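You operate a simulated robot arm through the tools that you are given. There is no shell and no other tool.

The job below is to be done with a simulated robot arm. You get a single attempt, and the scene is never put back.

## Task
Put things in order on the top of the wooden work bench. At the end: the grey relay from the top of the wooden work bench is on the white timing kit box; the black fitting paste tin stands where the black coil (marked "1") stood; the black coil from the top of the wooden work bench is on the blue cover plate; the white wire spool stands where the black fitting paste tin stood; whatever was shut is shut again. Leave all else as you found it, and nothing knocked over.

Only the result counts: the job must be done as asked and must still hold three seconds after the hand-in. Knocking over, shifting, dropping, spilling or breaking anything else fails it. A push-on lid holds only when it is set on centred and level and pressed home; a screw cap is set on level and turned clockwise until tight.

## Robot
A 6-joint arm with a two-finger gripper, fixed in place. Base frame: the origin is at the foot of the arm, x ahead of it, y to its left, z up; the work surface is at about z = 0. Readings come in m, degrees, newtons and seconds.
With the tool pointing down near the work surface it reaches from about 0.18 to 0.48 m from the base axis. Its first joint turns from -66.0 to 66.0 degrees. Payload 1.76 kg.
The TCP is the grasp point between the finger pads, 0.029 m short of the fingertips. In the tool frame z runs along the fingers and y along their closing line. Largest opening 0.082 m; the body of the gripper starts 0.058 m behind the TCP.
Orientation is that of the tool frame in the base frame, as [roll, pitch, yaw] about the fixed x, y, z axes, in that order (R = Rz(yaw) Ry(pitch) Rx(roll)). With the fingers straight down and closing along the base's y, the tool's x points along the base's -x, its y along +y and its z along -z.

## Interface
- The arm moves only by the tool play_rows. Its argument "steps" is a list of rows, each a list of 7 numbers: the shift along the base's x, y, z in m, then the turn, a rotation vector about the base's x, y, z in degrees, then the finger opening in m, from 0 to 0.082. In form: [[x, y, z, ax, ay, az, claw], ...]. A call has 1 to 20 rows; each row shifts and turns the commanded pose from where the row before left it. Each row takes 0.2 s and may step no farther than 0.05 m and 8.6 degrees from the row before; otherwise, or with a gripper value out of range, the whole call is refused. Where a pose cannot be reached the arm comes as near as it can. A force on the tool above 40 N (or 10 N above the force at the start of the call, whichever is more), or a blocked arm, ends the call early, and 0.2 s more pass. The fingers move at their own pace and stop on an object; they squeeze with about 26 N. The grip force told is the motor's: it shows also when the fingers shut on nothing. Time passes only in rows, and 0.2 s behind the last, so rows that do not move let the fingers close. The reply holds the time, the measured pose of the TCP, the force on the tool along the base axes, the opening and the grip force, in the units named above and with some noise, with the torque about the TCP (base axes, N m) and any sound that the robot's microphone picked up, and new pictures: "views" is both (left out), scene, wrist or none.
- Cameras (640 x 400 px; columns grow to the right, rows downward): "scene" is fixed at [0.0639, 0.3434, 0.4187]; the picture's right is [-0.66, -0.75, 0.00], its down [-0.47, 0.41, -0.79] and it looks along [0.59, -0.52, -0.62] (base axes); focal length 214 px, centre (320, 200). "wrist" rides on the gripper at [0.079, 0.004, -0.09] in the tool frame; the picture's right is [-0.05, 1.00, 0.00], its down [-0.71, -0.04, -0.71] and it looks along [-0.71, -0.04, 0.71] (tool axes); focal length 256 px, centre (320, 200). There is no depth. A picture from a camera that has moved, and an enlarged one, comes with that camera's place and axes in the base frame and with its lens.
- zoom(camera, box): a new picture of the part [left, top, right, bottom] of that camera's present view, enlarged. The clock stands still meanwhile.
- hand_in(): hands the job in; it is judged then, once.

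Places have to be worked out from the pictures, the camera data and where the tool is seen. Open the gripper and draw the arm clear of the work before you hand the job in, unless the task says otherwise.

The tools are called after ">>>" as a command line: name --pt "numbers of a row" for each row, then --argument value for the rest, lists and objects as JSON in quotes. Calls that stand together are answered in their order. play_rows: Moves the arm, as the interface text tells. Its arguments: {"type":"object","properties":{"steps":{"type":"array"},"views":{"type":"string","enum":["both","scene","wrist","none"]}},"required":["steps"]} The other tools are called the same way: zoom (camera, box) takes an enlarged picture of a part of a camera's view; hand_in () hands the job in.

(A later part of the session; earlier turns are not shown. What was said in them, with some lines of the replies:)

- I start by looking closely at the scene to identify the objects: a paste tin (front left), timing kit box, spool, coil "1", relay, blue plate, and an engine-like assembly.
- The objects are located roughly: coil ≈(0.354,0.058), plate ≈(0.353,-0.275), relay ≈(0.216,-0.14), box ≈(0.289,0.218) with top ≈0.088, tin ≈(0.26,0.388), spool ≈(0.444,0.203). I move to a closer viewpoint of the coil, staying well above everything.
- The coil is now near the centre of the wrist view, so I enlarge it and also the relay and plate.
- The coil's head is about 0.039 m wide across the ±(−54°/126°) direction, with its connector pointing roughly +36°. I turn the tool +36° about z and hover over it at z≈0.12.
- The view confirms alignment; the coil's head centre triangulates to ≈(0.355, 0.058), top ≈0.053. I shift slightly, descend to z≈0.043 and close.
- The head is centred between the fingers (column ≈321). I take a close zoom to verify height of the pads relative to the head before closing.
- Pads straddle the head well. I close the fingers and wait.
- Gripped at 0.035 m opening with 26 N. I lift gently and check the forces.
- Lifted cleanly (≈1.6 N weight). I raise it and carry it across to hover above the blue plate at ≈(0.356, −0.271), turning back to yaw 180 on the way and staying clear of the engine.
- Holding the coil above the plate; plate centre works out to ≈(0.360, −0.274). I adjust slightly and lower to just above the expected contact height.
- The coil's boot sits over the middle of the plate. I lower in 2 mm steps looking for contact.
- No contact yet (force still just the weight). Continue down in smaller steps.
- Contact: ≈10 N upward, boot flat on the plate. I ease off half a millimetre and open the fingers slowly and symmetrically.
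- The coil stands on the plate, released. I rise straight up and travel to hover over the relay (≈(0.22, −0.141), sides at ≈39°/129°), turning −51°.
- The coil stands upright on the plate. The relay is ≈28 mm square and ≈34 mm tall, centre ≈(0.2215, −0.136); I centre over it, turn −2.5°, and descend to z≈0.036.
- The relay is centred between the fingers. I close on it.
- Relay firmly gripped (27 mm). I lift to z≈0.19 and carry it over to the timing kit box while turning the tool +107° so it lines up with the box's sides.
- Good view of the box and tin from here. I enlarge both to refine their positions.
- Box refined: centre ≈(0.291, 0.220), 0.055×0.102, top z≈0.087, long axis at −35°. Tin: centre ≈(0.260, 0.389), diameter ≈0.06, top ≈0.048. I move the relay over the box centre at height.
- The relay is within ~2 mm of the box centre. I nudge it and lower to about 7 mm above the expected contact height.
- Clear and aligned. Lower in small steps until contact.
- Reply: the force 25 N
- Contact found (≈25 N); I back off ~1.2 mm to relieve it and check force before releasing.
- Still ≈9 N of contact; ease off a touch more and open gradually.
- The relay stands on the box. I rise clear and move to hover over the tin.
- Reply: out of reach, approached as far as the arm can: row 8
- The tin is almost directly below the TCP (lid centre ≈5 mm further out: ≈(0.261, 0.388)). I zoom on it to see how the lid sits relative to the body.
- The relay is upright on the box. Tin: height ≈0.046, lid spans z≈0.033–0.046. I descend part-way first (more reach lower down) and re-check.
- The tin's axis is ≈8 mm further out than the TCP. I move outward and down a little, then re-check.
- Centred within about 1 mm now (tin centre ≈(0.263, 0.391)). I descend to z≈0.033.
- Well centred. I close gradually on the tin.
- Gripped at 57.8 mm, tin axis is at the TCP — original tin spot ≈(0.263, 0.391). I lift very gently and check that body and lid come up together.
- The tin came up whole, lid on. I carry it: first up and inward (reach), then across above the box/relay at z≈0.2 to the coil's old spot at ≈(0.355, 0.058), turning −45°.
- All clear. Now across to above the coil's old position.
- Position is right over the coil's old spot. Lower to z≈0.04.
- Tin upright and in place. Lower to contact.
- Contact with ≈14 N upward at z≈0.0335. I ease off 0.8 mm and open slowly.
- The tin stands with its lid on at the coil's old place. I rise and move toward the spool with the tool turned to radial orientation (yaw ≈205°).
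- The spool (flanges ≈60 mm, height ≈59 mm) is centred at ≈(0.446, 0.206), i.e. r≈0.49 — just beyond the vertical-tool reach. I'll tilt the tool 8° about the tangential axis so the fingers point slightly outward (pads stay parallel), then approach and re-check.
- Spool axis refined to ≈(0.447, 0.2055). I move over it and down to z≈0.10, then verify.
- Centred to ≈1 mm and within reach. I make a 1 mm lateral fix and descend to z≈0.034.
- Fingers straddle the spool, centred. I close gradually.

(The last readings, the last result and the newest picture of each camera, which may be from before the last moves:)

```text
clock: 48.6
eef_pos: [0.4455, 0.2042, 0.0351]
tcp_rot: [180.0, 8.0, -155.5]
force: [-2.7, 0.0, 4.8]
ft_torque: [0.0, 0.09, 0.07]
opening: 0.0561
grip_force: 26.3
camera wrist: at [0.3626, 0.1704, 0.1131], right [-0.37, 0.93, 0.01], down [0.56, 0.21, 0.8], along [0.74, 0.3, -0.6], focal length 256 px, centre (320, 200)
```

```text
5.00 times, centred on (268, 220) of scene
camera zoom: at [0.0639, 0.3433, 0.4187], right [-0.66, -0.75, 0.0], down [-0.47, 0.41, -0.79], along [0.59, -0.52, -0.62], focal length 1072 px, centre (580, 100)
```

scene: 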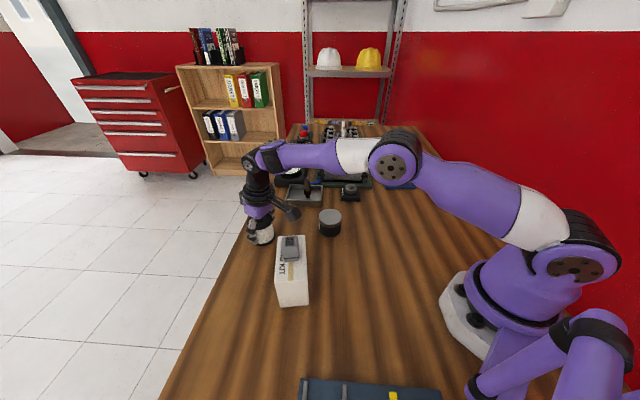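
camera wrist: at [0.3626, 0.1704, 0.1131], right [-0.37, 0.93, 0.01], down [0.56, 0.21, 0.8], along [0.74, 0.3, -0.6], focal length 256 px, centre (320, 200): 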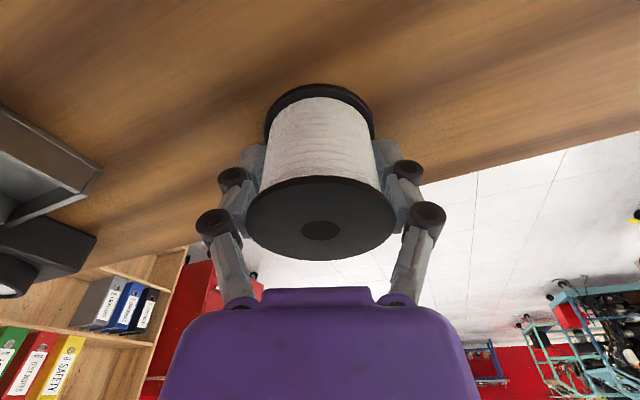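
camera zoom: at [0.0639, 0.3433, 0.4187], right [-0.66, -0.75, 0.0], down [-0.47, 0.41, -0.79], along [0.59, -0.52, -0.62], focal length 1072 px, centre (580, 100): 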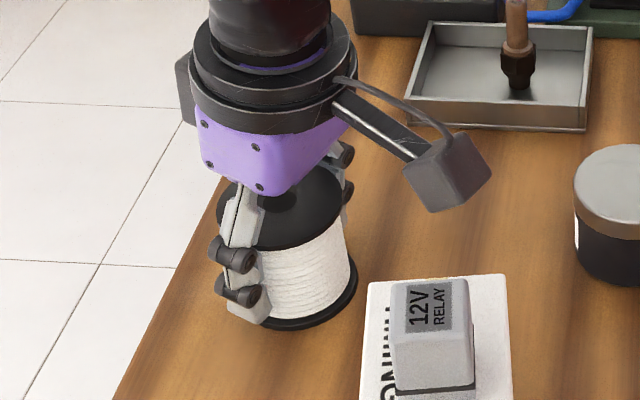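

Gripped at 56 mm. I lift gently and check that the spool hangs level.

>>> play_rows --pt "0 0 0.003 0 0 0 0.045" --pt "0 0 0.006 0 0 0 0.045" --pt "0 0 0.01 0 0 0 0.045" --pt "0 0 0 0 0 0 0.045" --views "both"

>>> zoom --camera "wrist" --box '[200, 80, 440, 280]'

>>> zoom --camera "scene" --box '[220, 180, 316, 260]'

```text
clock: 49.6
eef_pos: [0.4463, 0.2053, 0.0535]
tcp_rot: [180.0, 8.0, -155.5]
force: [0.8, 0.5, -2.6]
ft_torque: [0.01, -0.01, -0.01]
opening: 0.0561
grip_force: 26.1
camera wrist: at [0.3633, 0.1709, 0.132], right [-0.37, 0.93, 0.01], down [0.56, 0.21, 0.8], along [0.74, 0.3, -0.6], focal length 256 px, centre (320, 200)
```

scene: 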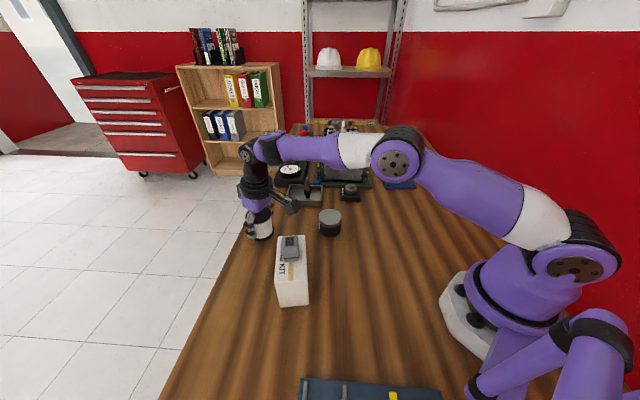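
wrist: 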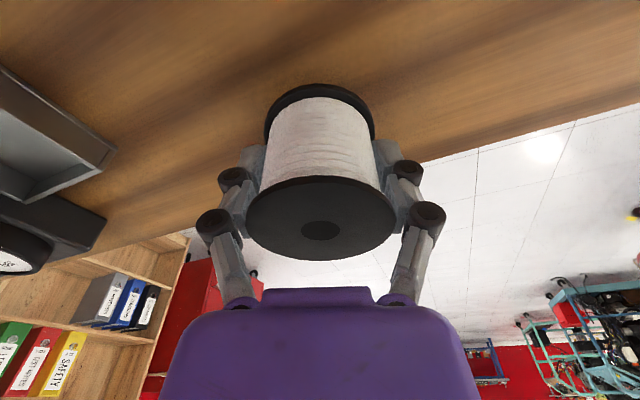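

```text
2.00 times, centred on (320, 180) of wrist
camera zoom: at [0.3633, 0.1709, 0.132], right [-0.37, 0.93, 0.01], down [0.56, 0.21, 0.8], along [0.74, 0.3, -0.6], focal length 512 px, centre (320, 240)
```

zoom: 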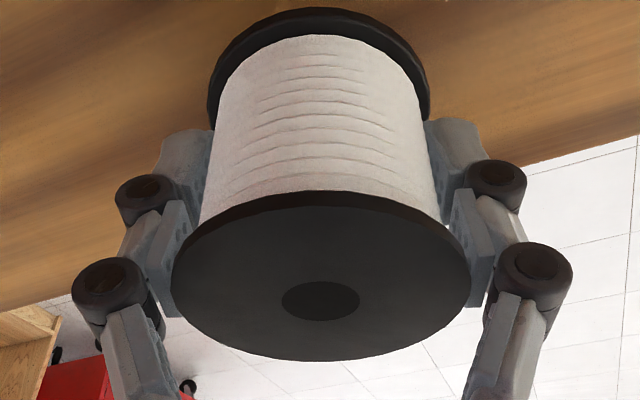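

```text
5.00 times, centred on (268, 220) of scene
camera zoom: at [0.0639, 0.3434, 0.4187], right [-0.66, -0.75, 0.0], down [-0.47, 0.41, -0.79], along [0.59, -0.52, -0.62], focal length 1072 px, centre (580, 100)
```

zoom: 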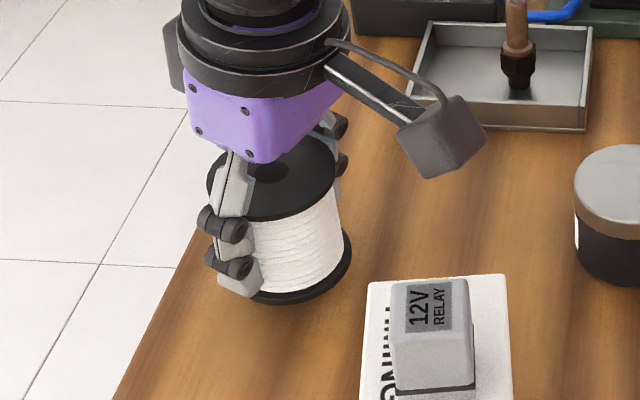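

Firm, no swing or slip. I raise and draw inward to r≈0.455, z≈0.15, then swing around the arc to the tin's old spot, turning the tool with the arm so the spool stays upright.

>>> play_rows --pt "-0.011 -0.005 0.032 0 0 0 0.045" --pt "-0.011 -0.005 0.032 0 0 0 0.045" --pt "-0.011 -0.005 0.032 0 0 0 0.045" --pt "0 0 0 0 0 0 0.045" --views "wrist"

```text
clock: 50.6
eef_pos: [0.4133, 0.1909, 0.151]
tcp_rot: [-180.0, 7.8, -155.5]
force: [1.0, 0.0, -3.1]
ft_torque: [0.01, -0.01, 0.0]
opening: 0.0562
grip_force: 25.9
camera wrist: at [0.3294, 0.1561, 0.2284], right [-0.37, 0.93, 0.01], down [0.56, 0.21, 0.8], along [0.74, 0.3, -0.6], focal length 256 px, centre (320, 200)
```

wrist: 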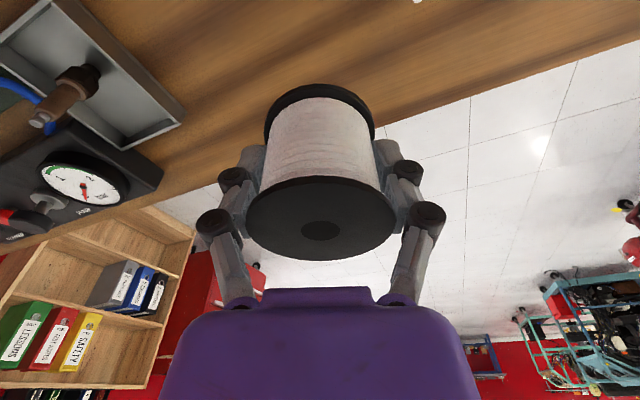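

Stable. Now the arc to angle ≈56°.

>>> play_rows --pt "-0.0162 0.0318 0 0 0 4.49 0.045" --pt "-0.0185 0.0304 0 0 0 4.49 0.045" --pt "-0.0209 0.0288 0 0 0 4.49 0.045" --pt "-0.0231 0.0272 0 0 0 4.49 0.045" --pt "-0.0251 0.0252 0 0 0 4.49 0.045" --pt "-0.027 0.0232 0 0 0 4.49 0.045" --pt "-0.0288 0.0211 0 0 0 4.46 0.045" --pt "0 0 0 0 0 0 0.045" --views "both"

```text
clock: 52.4
eef_pos: [0.2526, 0.3785, 0.1493]
tcp_rot: [180.0, 8.1, -124.2]
force: [0.4, 0.0, -2.5]
ft_torque: [0.0, 0.02, 0.01]
opening: 0.056
grip_force: 26.1
camera wrist: at [0.1998, 0.3044, 0.2274], right [-0.8, 0.6, 0.01], down [0.37, 0.48, 0.8], along [0.48, 0.64, -0.6], focal length 256 px, centre (320, 200)
```

scene: 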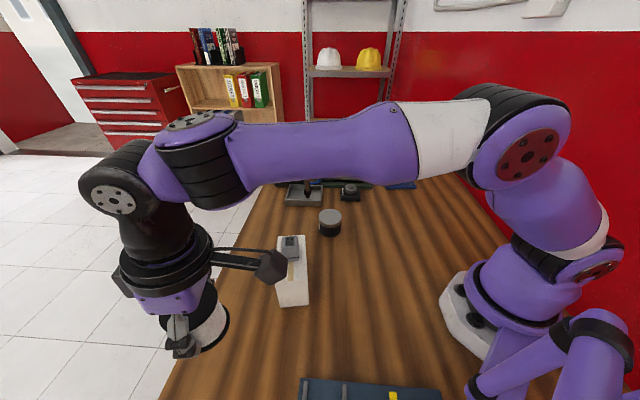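
wrist: 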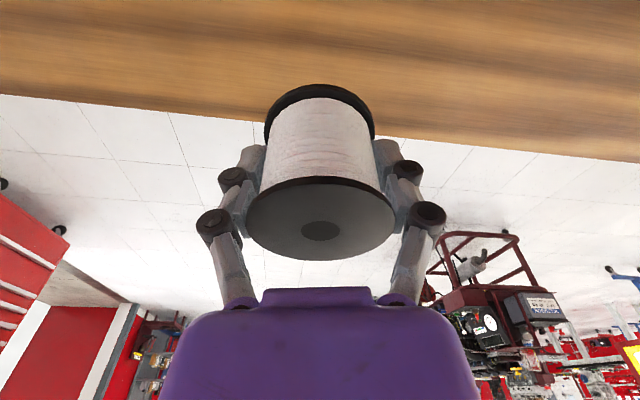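

Spool is over the tin's old area at ≈(0.254, 0.3775). I shift outward to (0.2636, 0.392) while lowering to z≈0.047.

>>> play_rows --pt "0 0 -0.025 0 0 0 0.045" --pt "0.0049 0.0072 -0.025 0 0 0 0.045" --pt "0.0048 0.0072 -0.025 0 0 0 0.045" --pt "0 0 -0.02 0 0 0 0.045" --pt "0 0 -0.008 0 0 0 0.045" --pt "0 0 0 0 0 0 0.045" --views "both"

>>> zoom --camera "scene" --box '[140, 290, 268, 390]'

```text
clock: 53.8
eef_pos: [0.2625, 0.3911, 0.0454]
tcp_rot: [180.0, 8.0, -124.1]
force: [-0.1, -0.6, -2.0]
ft_torque: [-0.02, -0.03, 0.0]
opening: 0.056
grip_force: 26.1
camera wrist: at [0.2102, 0.3185, 0.1237], right [-0.8, 0.6, 0.01], down [0.37, 0.48, 0.8], along [0.48, 0.64, -0.6], focal length 256 px, centre (320, 200)
```

scene: 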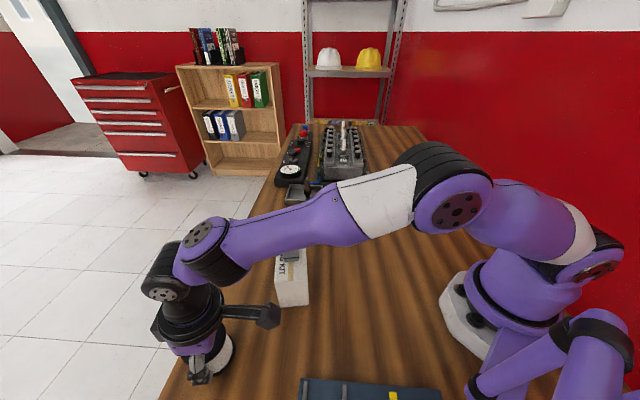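
wrist: 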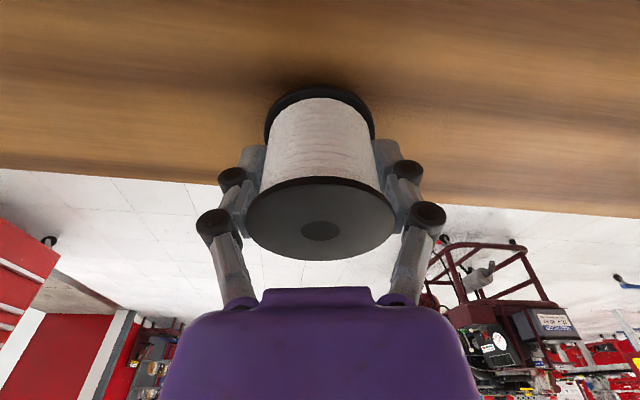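

```text
4.00 times, centred on (204, 340) of scene
camera zoom: at [0.0639, 0.3434, 0.4187], right [-0.66, -0.75, 0.0], down [-0.47, 0.41, -0.79], along [0.59, -0.52, -0.62], focal length 858 px, centre (784, -360)
```

zoom: 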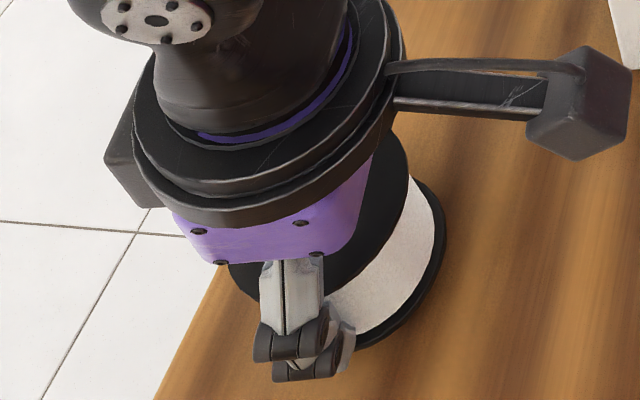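

At the target spot. Lower to contact in small steps.

>>> play_rows --pt "0 0 -0.005 0 0 0 0.045" --pt "0 0 -0.003 0 0 0 0.045" --pt "0 0 0 0 0 0 0.045" --views "none"

```text
clock: 54.6
eef_pos: [0.2625, 0.3914, 0.038]
tcp_rot: [-179.9, 8.0, -124.1]
force: [0.2, -0.9, -1.5]
ft_torque: [0.0, 0.0, 0.0]
opening: 0.056
grip_force: 26.1
```

>>> play_rows --pt "0 0 -0.0015 0 0 0 0.045" --pt "0 0 -0.001 0 0 0 0.045" --pt "0 0 0 0 0 0 0.045" --views "none"

```text
clock: 55.4
eef_pos: [0.2635, 0.393, 0.0369]
tcp_rot: [180.0, 8.0, -124.1]
force: [0.6, 0.5, -3.3]
ft_torque: [0.02, -0.01, 0.01]
opening: 0.0561
grip_force: 26.2
```

>>> play_rows --pt "0 0 -0.0012 0 0 0 0.045" --pt "0 0 0 0 0 0 0.045" --views "none"

```text
clock: 56.0
eef_pos: [0.2644, 0.3911, 0.0352]
tcp_rot: [-179.9, 8.0, -124.1]
force: [-1.4, -3.3, 6.1]
ft_torque: [-0.13, 0.09, 0.05]
opening: 0.0561
grip_force: 25.7
```

Contact at ≈6 N. I open the fingers slowly.

>>> play_rows --pt "0 0 0 0 0 0 0.054" --pt "0 0 0 0 0 0 0.057" --pt "0 0 0 0 0 0 0.06" --pt "0 0 0 0 0 0 0.068" --pt "0 0 0 0 0 0 0.076" --pt "0 0 0 0 0 0 0.082" --pt "0 0 0 0 0 0 0.082" --views "both"

>>> zoom --camera "wrist" --box '[200, 80, 440, 280]'

```text
clock: 57.6
eef_pos: [0.2639, 0.392, 0.0364]
tcp_rot: [-180.0, 8.0, -124.1]
force: [-0.4, 0.2, 0.1]
ft_torque: [0.02, 0.02, 0.01]
opening: 0.0819
grip_force: 0.1
camera wrist: at [0.2102, 0.3187, 0.1126], right [-0.8, 0.6, 0.01], down [0.37, 0.48, 0.8], along [0.48, 0.64, -0.6], focal length 256 px, centre (320, 200)
```

scene: 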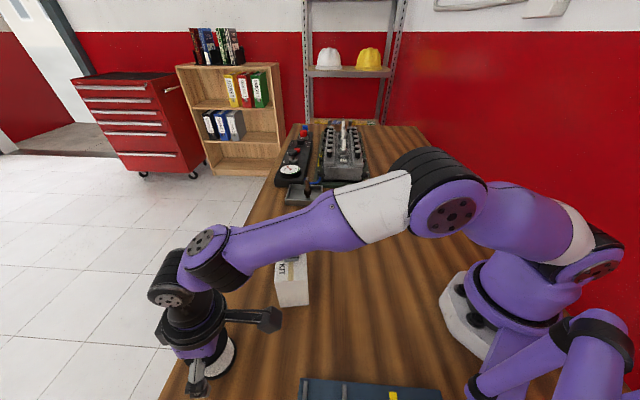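
wrist: 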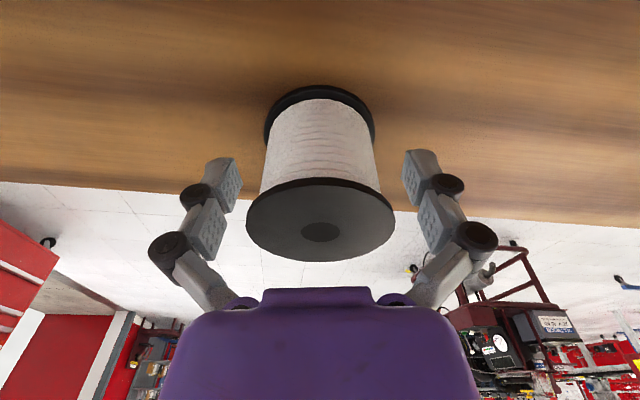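

```text
2.00 times, centred on (320, 180) of wrist
camera zoom: at [0.2102, 0.3187, 0.1126], right [-0.8, 0.6, 0.01], down [0.37, 0.48, 0.8], along [0.48, 0.64, -0.6], focal length 512 px, centre (320, 240)
```

zoom: 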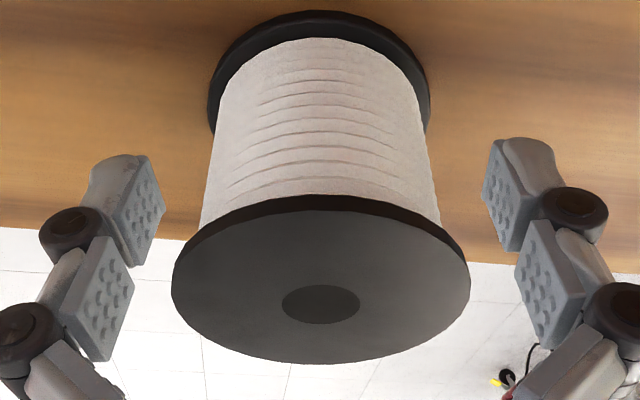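

The spool stands freely at the tin's old spot. I rise straight up, then retreat inward and undo the tilt.

>>> play_rows --pt "0 0 0.015 0 0 0 0.082" --pt "0 0 0.025 0 0 0 0.082" --pt "0 0 0.03 0 0 0 0.082" --pt "-0.012 -0.018 0.018 0 0 0 0.082" --pt "-0.012 -0.018 0.018 0 0 0 0.082" --pt "-0.012 -0.018 0.018 0 0 0 0.082" --pt "-0.012 -0.018 0.018 0 0 0 0.082" --pt "-0.012 -0.018 0.018 0 0 0 0.082" --pt "0 0 0.02 -3.31 2.24 0 0.082" --pt "0 0 0.02 -3.32 2.24 0 0.082" --pt "0 0 0 0 0 0 0.082" --views "both"

```text
clock: 60.0
eef_pos: [0.2032, 0.3018, 0.2359]
tcp_rot: [180.0, -0.1, -124.1]
force: [0.0, -0.1, 0.1]
ft_torque: [0.04, -0.05, -0.01]
opening: 0.0822
grip_force: 0.1
camera wrist: at [0.157, 0.2377, 0.3252], right [-0.8, 0.6, 0.0], down [0.43, 0.56, 0.71], along [0.43, 0.56, -0.71], focal length 256 px, centre (320, 200)
```

scene: 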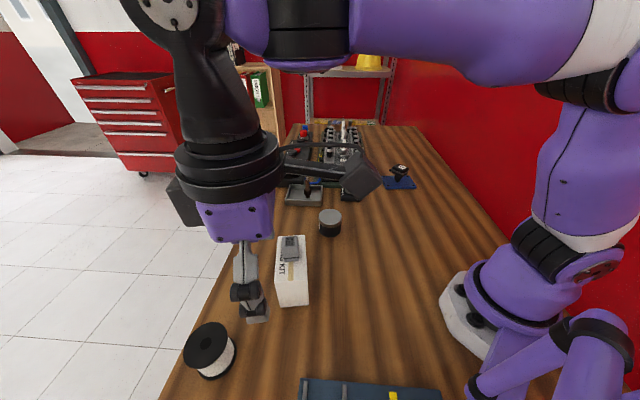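
wrist: 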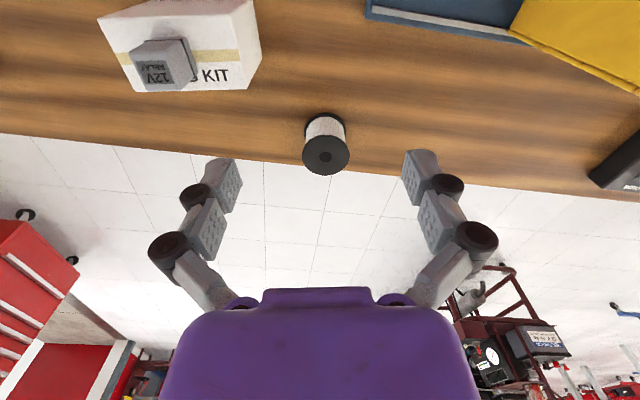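

Everything looks fine; I return the arm to a clear home-like pose and inspect the whole bench.

>>> play_rows --pt "0.008 -0.036 0.004 0 0 -6.2 0.082" --pt "0.008 -0.036 0.004 0 0 -6.2 0.082" --pt "0.008 -0.036 0.004 0 0 -6.2 0.082" --pt "0.008 -0.036 0.004 0 0 -6.2 0.082" --pt "0.008 -0.036 0 0 0 -6.2 0.082" --pt "0.008 -0.036 0 0 0 -6.2 0.082" --pt "0.008 -0.036 0 0 0 -6.2 0.082" --pt "0.008 -0.036 0 0 0 -6.2 0.082" --pt "0.008 -0.036 0 0 0 -6.2 0.082" --pt "0 0 0 0 0 0 0.082" --views "both"

>>> zoom --camera "scene" --box '[160, 200, 480, 400]'

>>> zoom --camera "scene" --box '[240, 110, 440, 235]'

>>> zoom --camera "wrist" --box '[60, 20, 540, 320]'

```text
clock: 62.2
eef_pos: [0.2751, -0.022, 0.2514]
tcp_rot: [-180.0, 0.0, -180.0]
force: [-0.4, 0.6, -0.2]
ft_torque: [0.03, 0.0, 0.02]
opening: 0.0821
grip_force: 0.1
camera wrist: at [0.1973, -0.0182, 0.3415], right [0.05, 1.0, 0.0], down [0.71, -0.04, 0.71], along [0.71, -0.04, -0.71], focal length 256 px, centre (320, 200)
```

scene: 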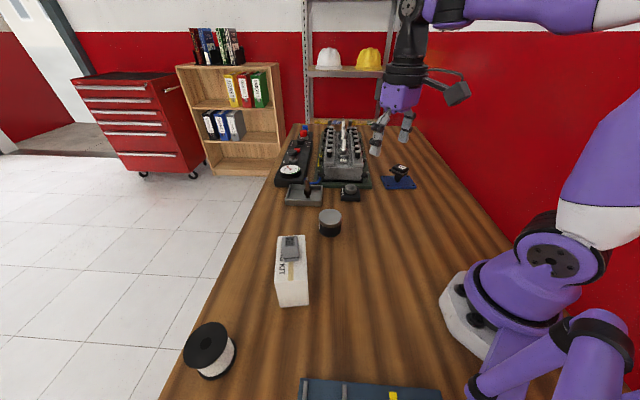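
wrist: 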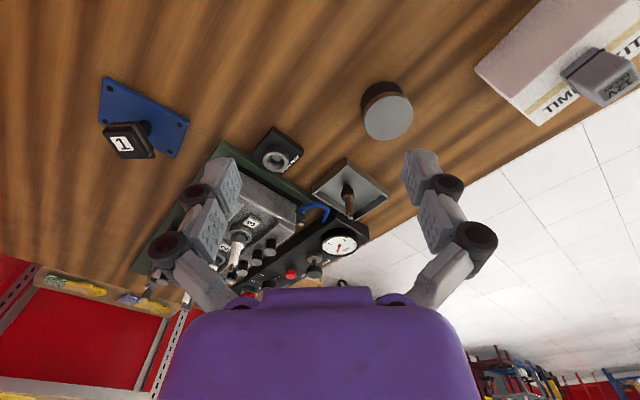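

```text
2.00 times, centred on (320, 300) of scene
camera zoom: at [0.0639, 0.3433, 0.4187], right [-0.66, -0.75, 0.0], down [-0.47, 0.41, -0.79], along [0.59, -0.52, -0.62], focal length 429 px, centre (320, 0)
```

zoom: 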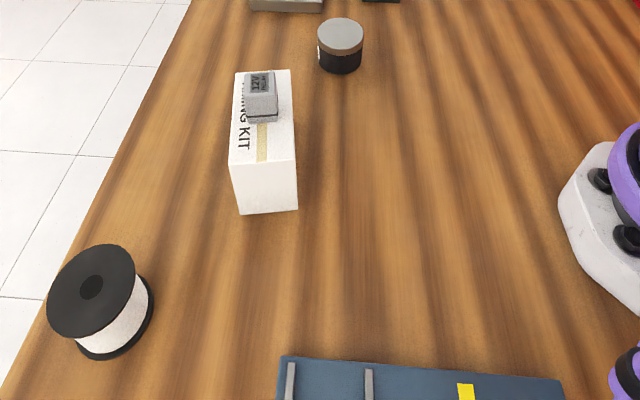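

```text
3.20 times, centred on (340, 172) of scene
camera zoom: at [0.0639, 0.3433, 0.4187], right [-0.66, -0.75, 0.0], down [-0.47, 0.41, -0.79], along [0.59, -0.52, -0.62], focal length 686 px, centre (256, 288)
```

zoom: 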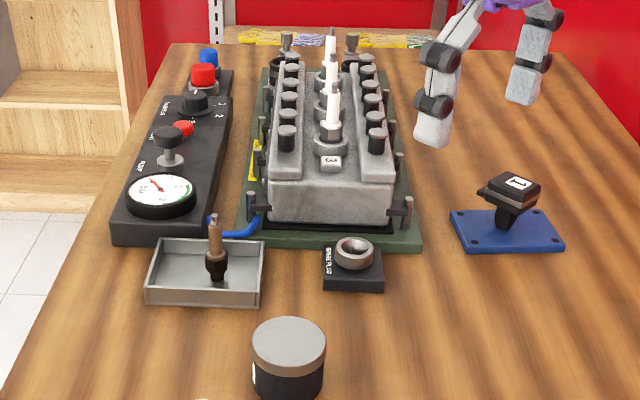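

```text
1.33 times, centred on (300, 170) of wrist
camera zoom: at [0.1973, -0.0182, 0.3415], right [0.05, 1.0, 0.0], down [0.71, -0.04, 0.71], along [0.71, -0.04, -0.71], focal length 341 px, centre (347, 240)
```

zoom: 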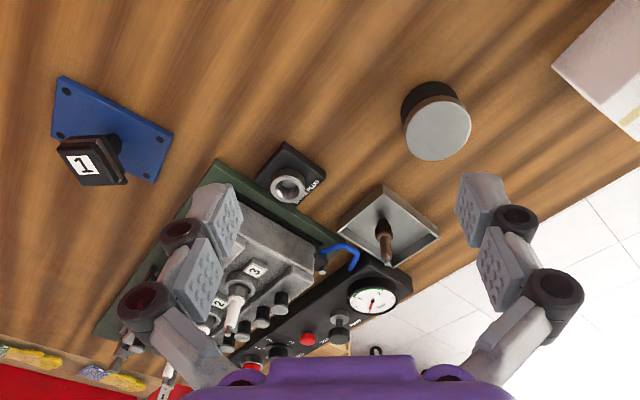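

All objects appear placed. I double-check the tin's footprint against the coil's old location with a closer zoom, plus the relay and coil.

>>> zoom --camera "scene" --box '[240, 180, 400, 280]'

>>> zoom --camera "scene" --box '[368, 150, 432, 200]'

>>> zoom --camera "scene" --box '[176, 300, 272, 390]'

```text
4.00 times, centred on (320, 230) of scene
camera zoom: at [0.0639, 0.3433, 0.4187], right [-0.66, -0.75, 0.0], down [-0.47, 0.41, -0.79], along [0.59, -0.52, -0.62], focal length 858 px, centre (320, 80)
```

zoom: 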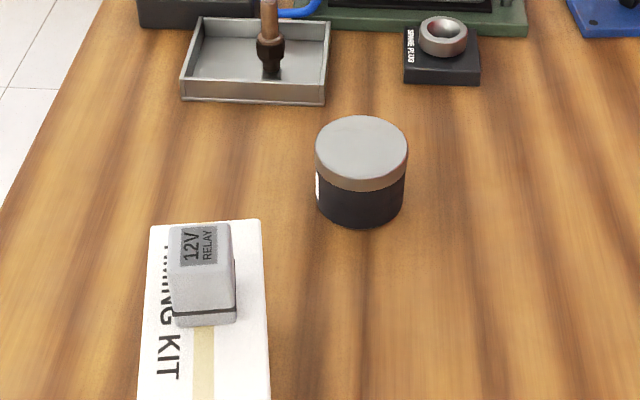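

```text
8.00 times, centred on (400, 175) of scene
camera zoom: at [0.0639, 0.3433, 0.4187], right [-0.66, -0.75, 0.0], down [-0.47, 0.41, -0.79], along [0.59, -0.52, -0.62], focal length 1716 px, centre (-320, 400)
```

zoom: 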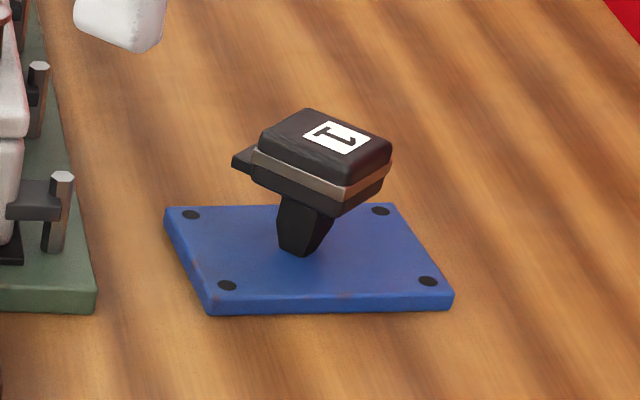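

```text
4.44 times, centred on (224, 345) of scene
camera zoom: at [0.0639, 0.3433, 0.4187], right [-0.66, -0.75, 0.0], down [-0.47, 0.41, -0.79], along [0.59, -0.52, -0.62], focal length 953 px, centre (747, -444)
```

zoom: 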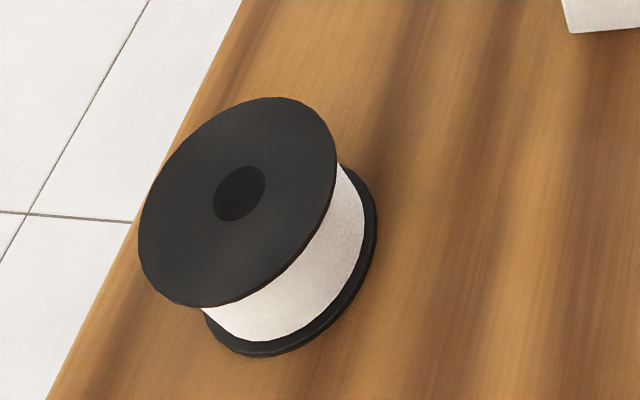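

Everything checks out. The coil is on the blue plate, the relay on the timing kit box, the tin (lid on) at the coil's old spot and the spool at the tin's old spot. The rest is undisturbed, and the arm is clear with the gripper open. I hand the job in.

>>> hand_in

```text
The job is handed in.
```

The bench is set out as you asked, and the job is handed in. I don't have the judge's result yet. In the last pictures, all four items stood upright where they belong:

- **Grey relay:** it stands near the middle of the top of the white timing kit box.
- **Black coil ("1"):** it stands on its boot near the middle of the blue cover plate.
- **Black fitting paste tin:** it stands where the coil stood, within about 5 mm. Its lid stayed on the whole time.
- **White wire spool:** it stands where the tin stood, within about 3 mm.

I saw nothing else moved or knocked over. I opened nothing, so there was nothing to shut again. The arm ended clear of the work with the gripper open.
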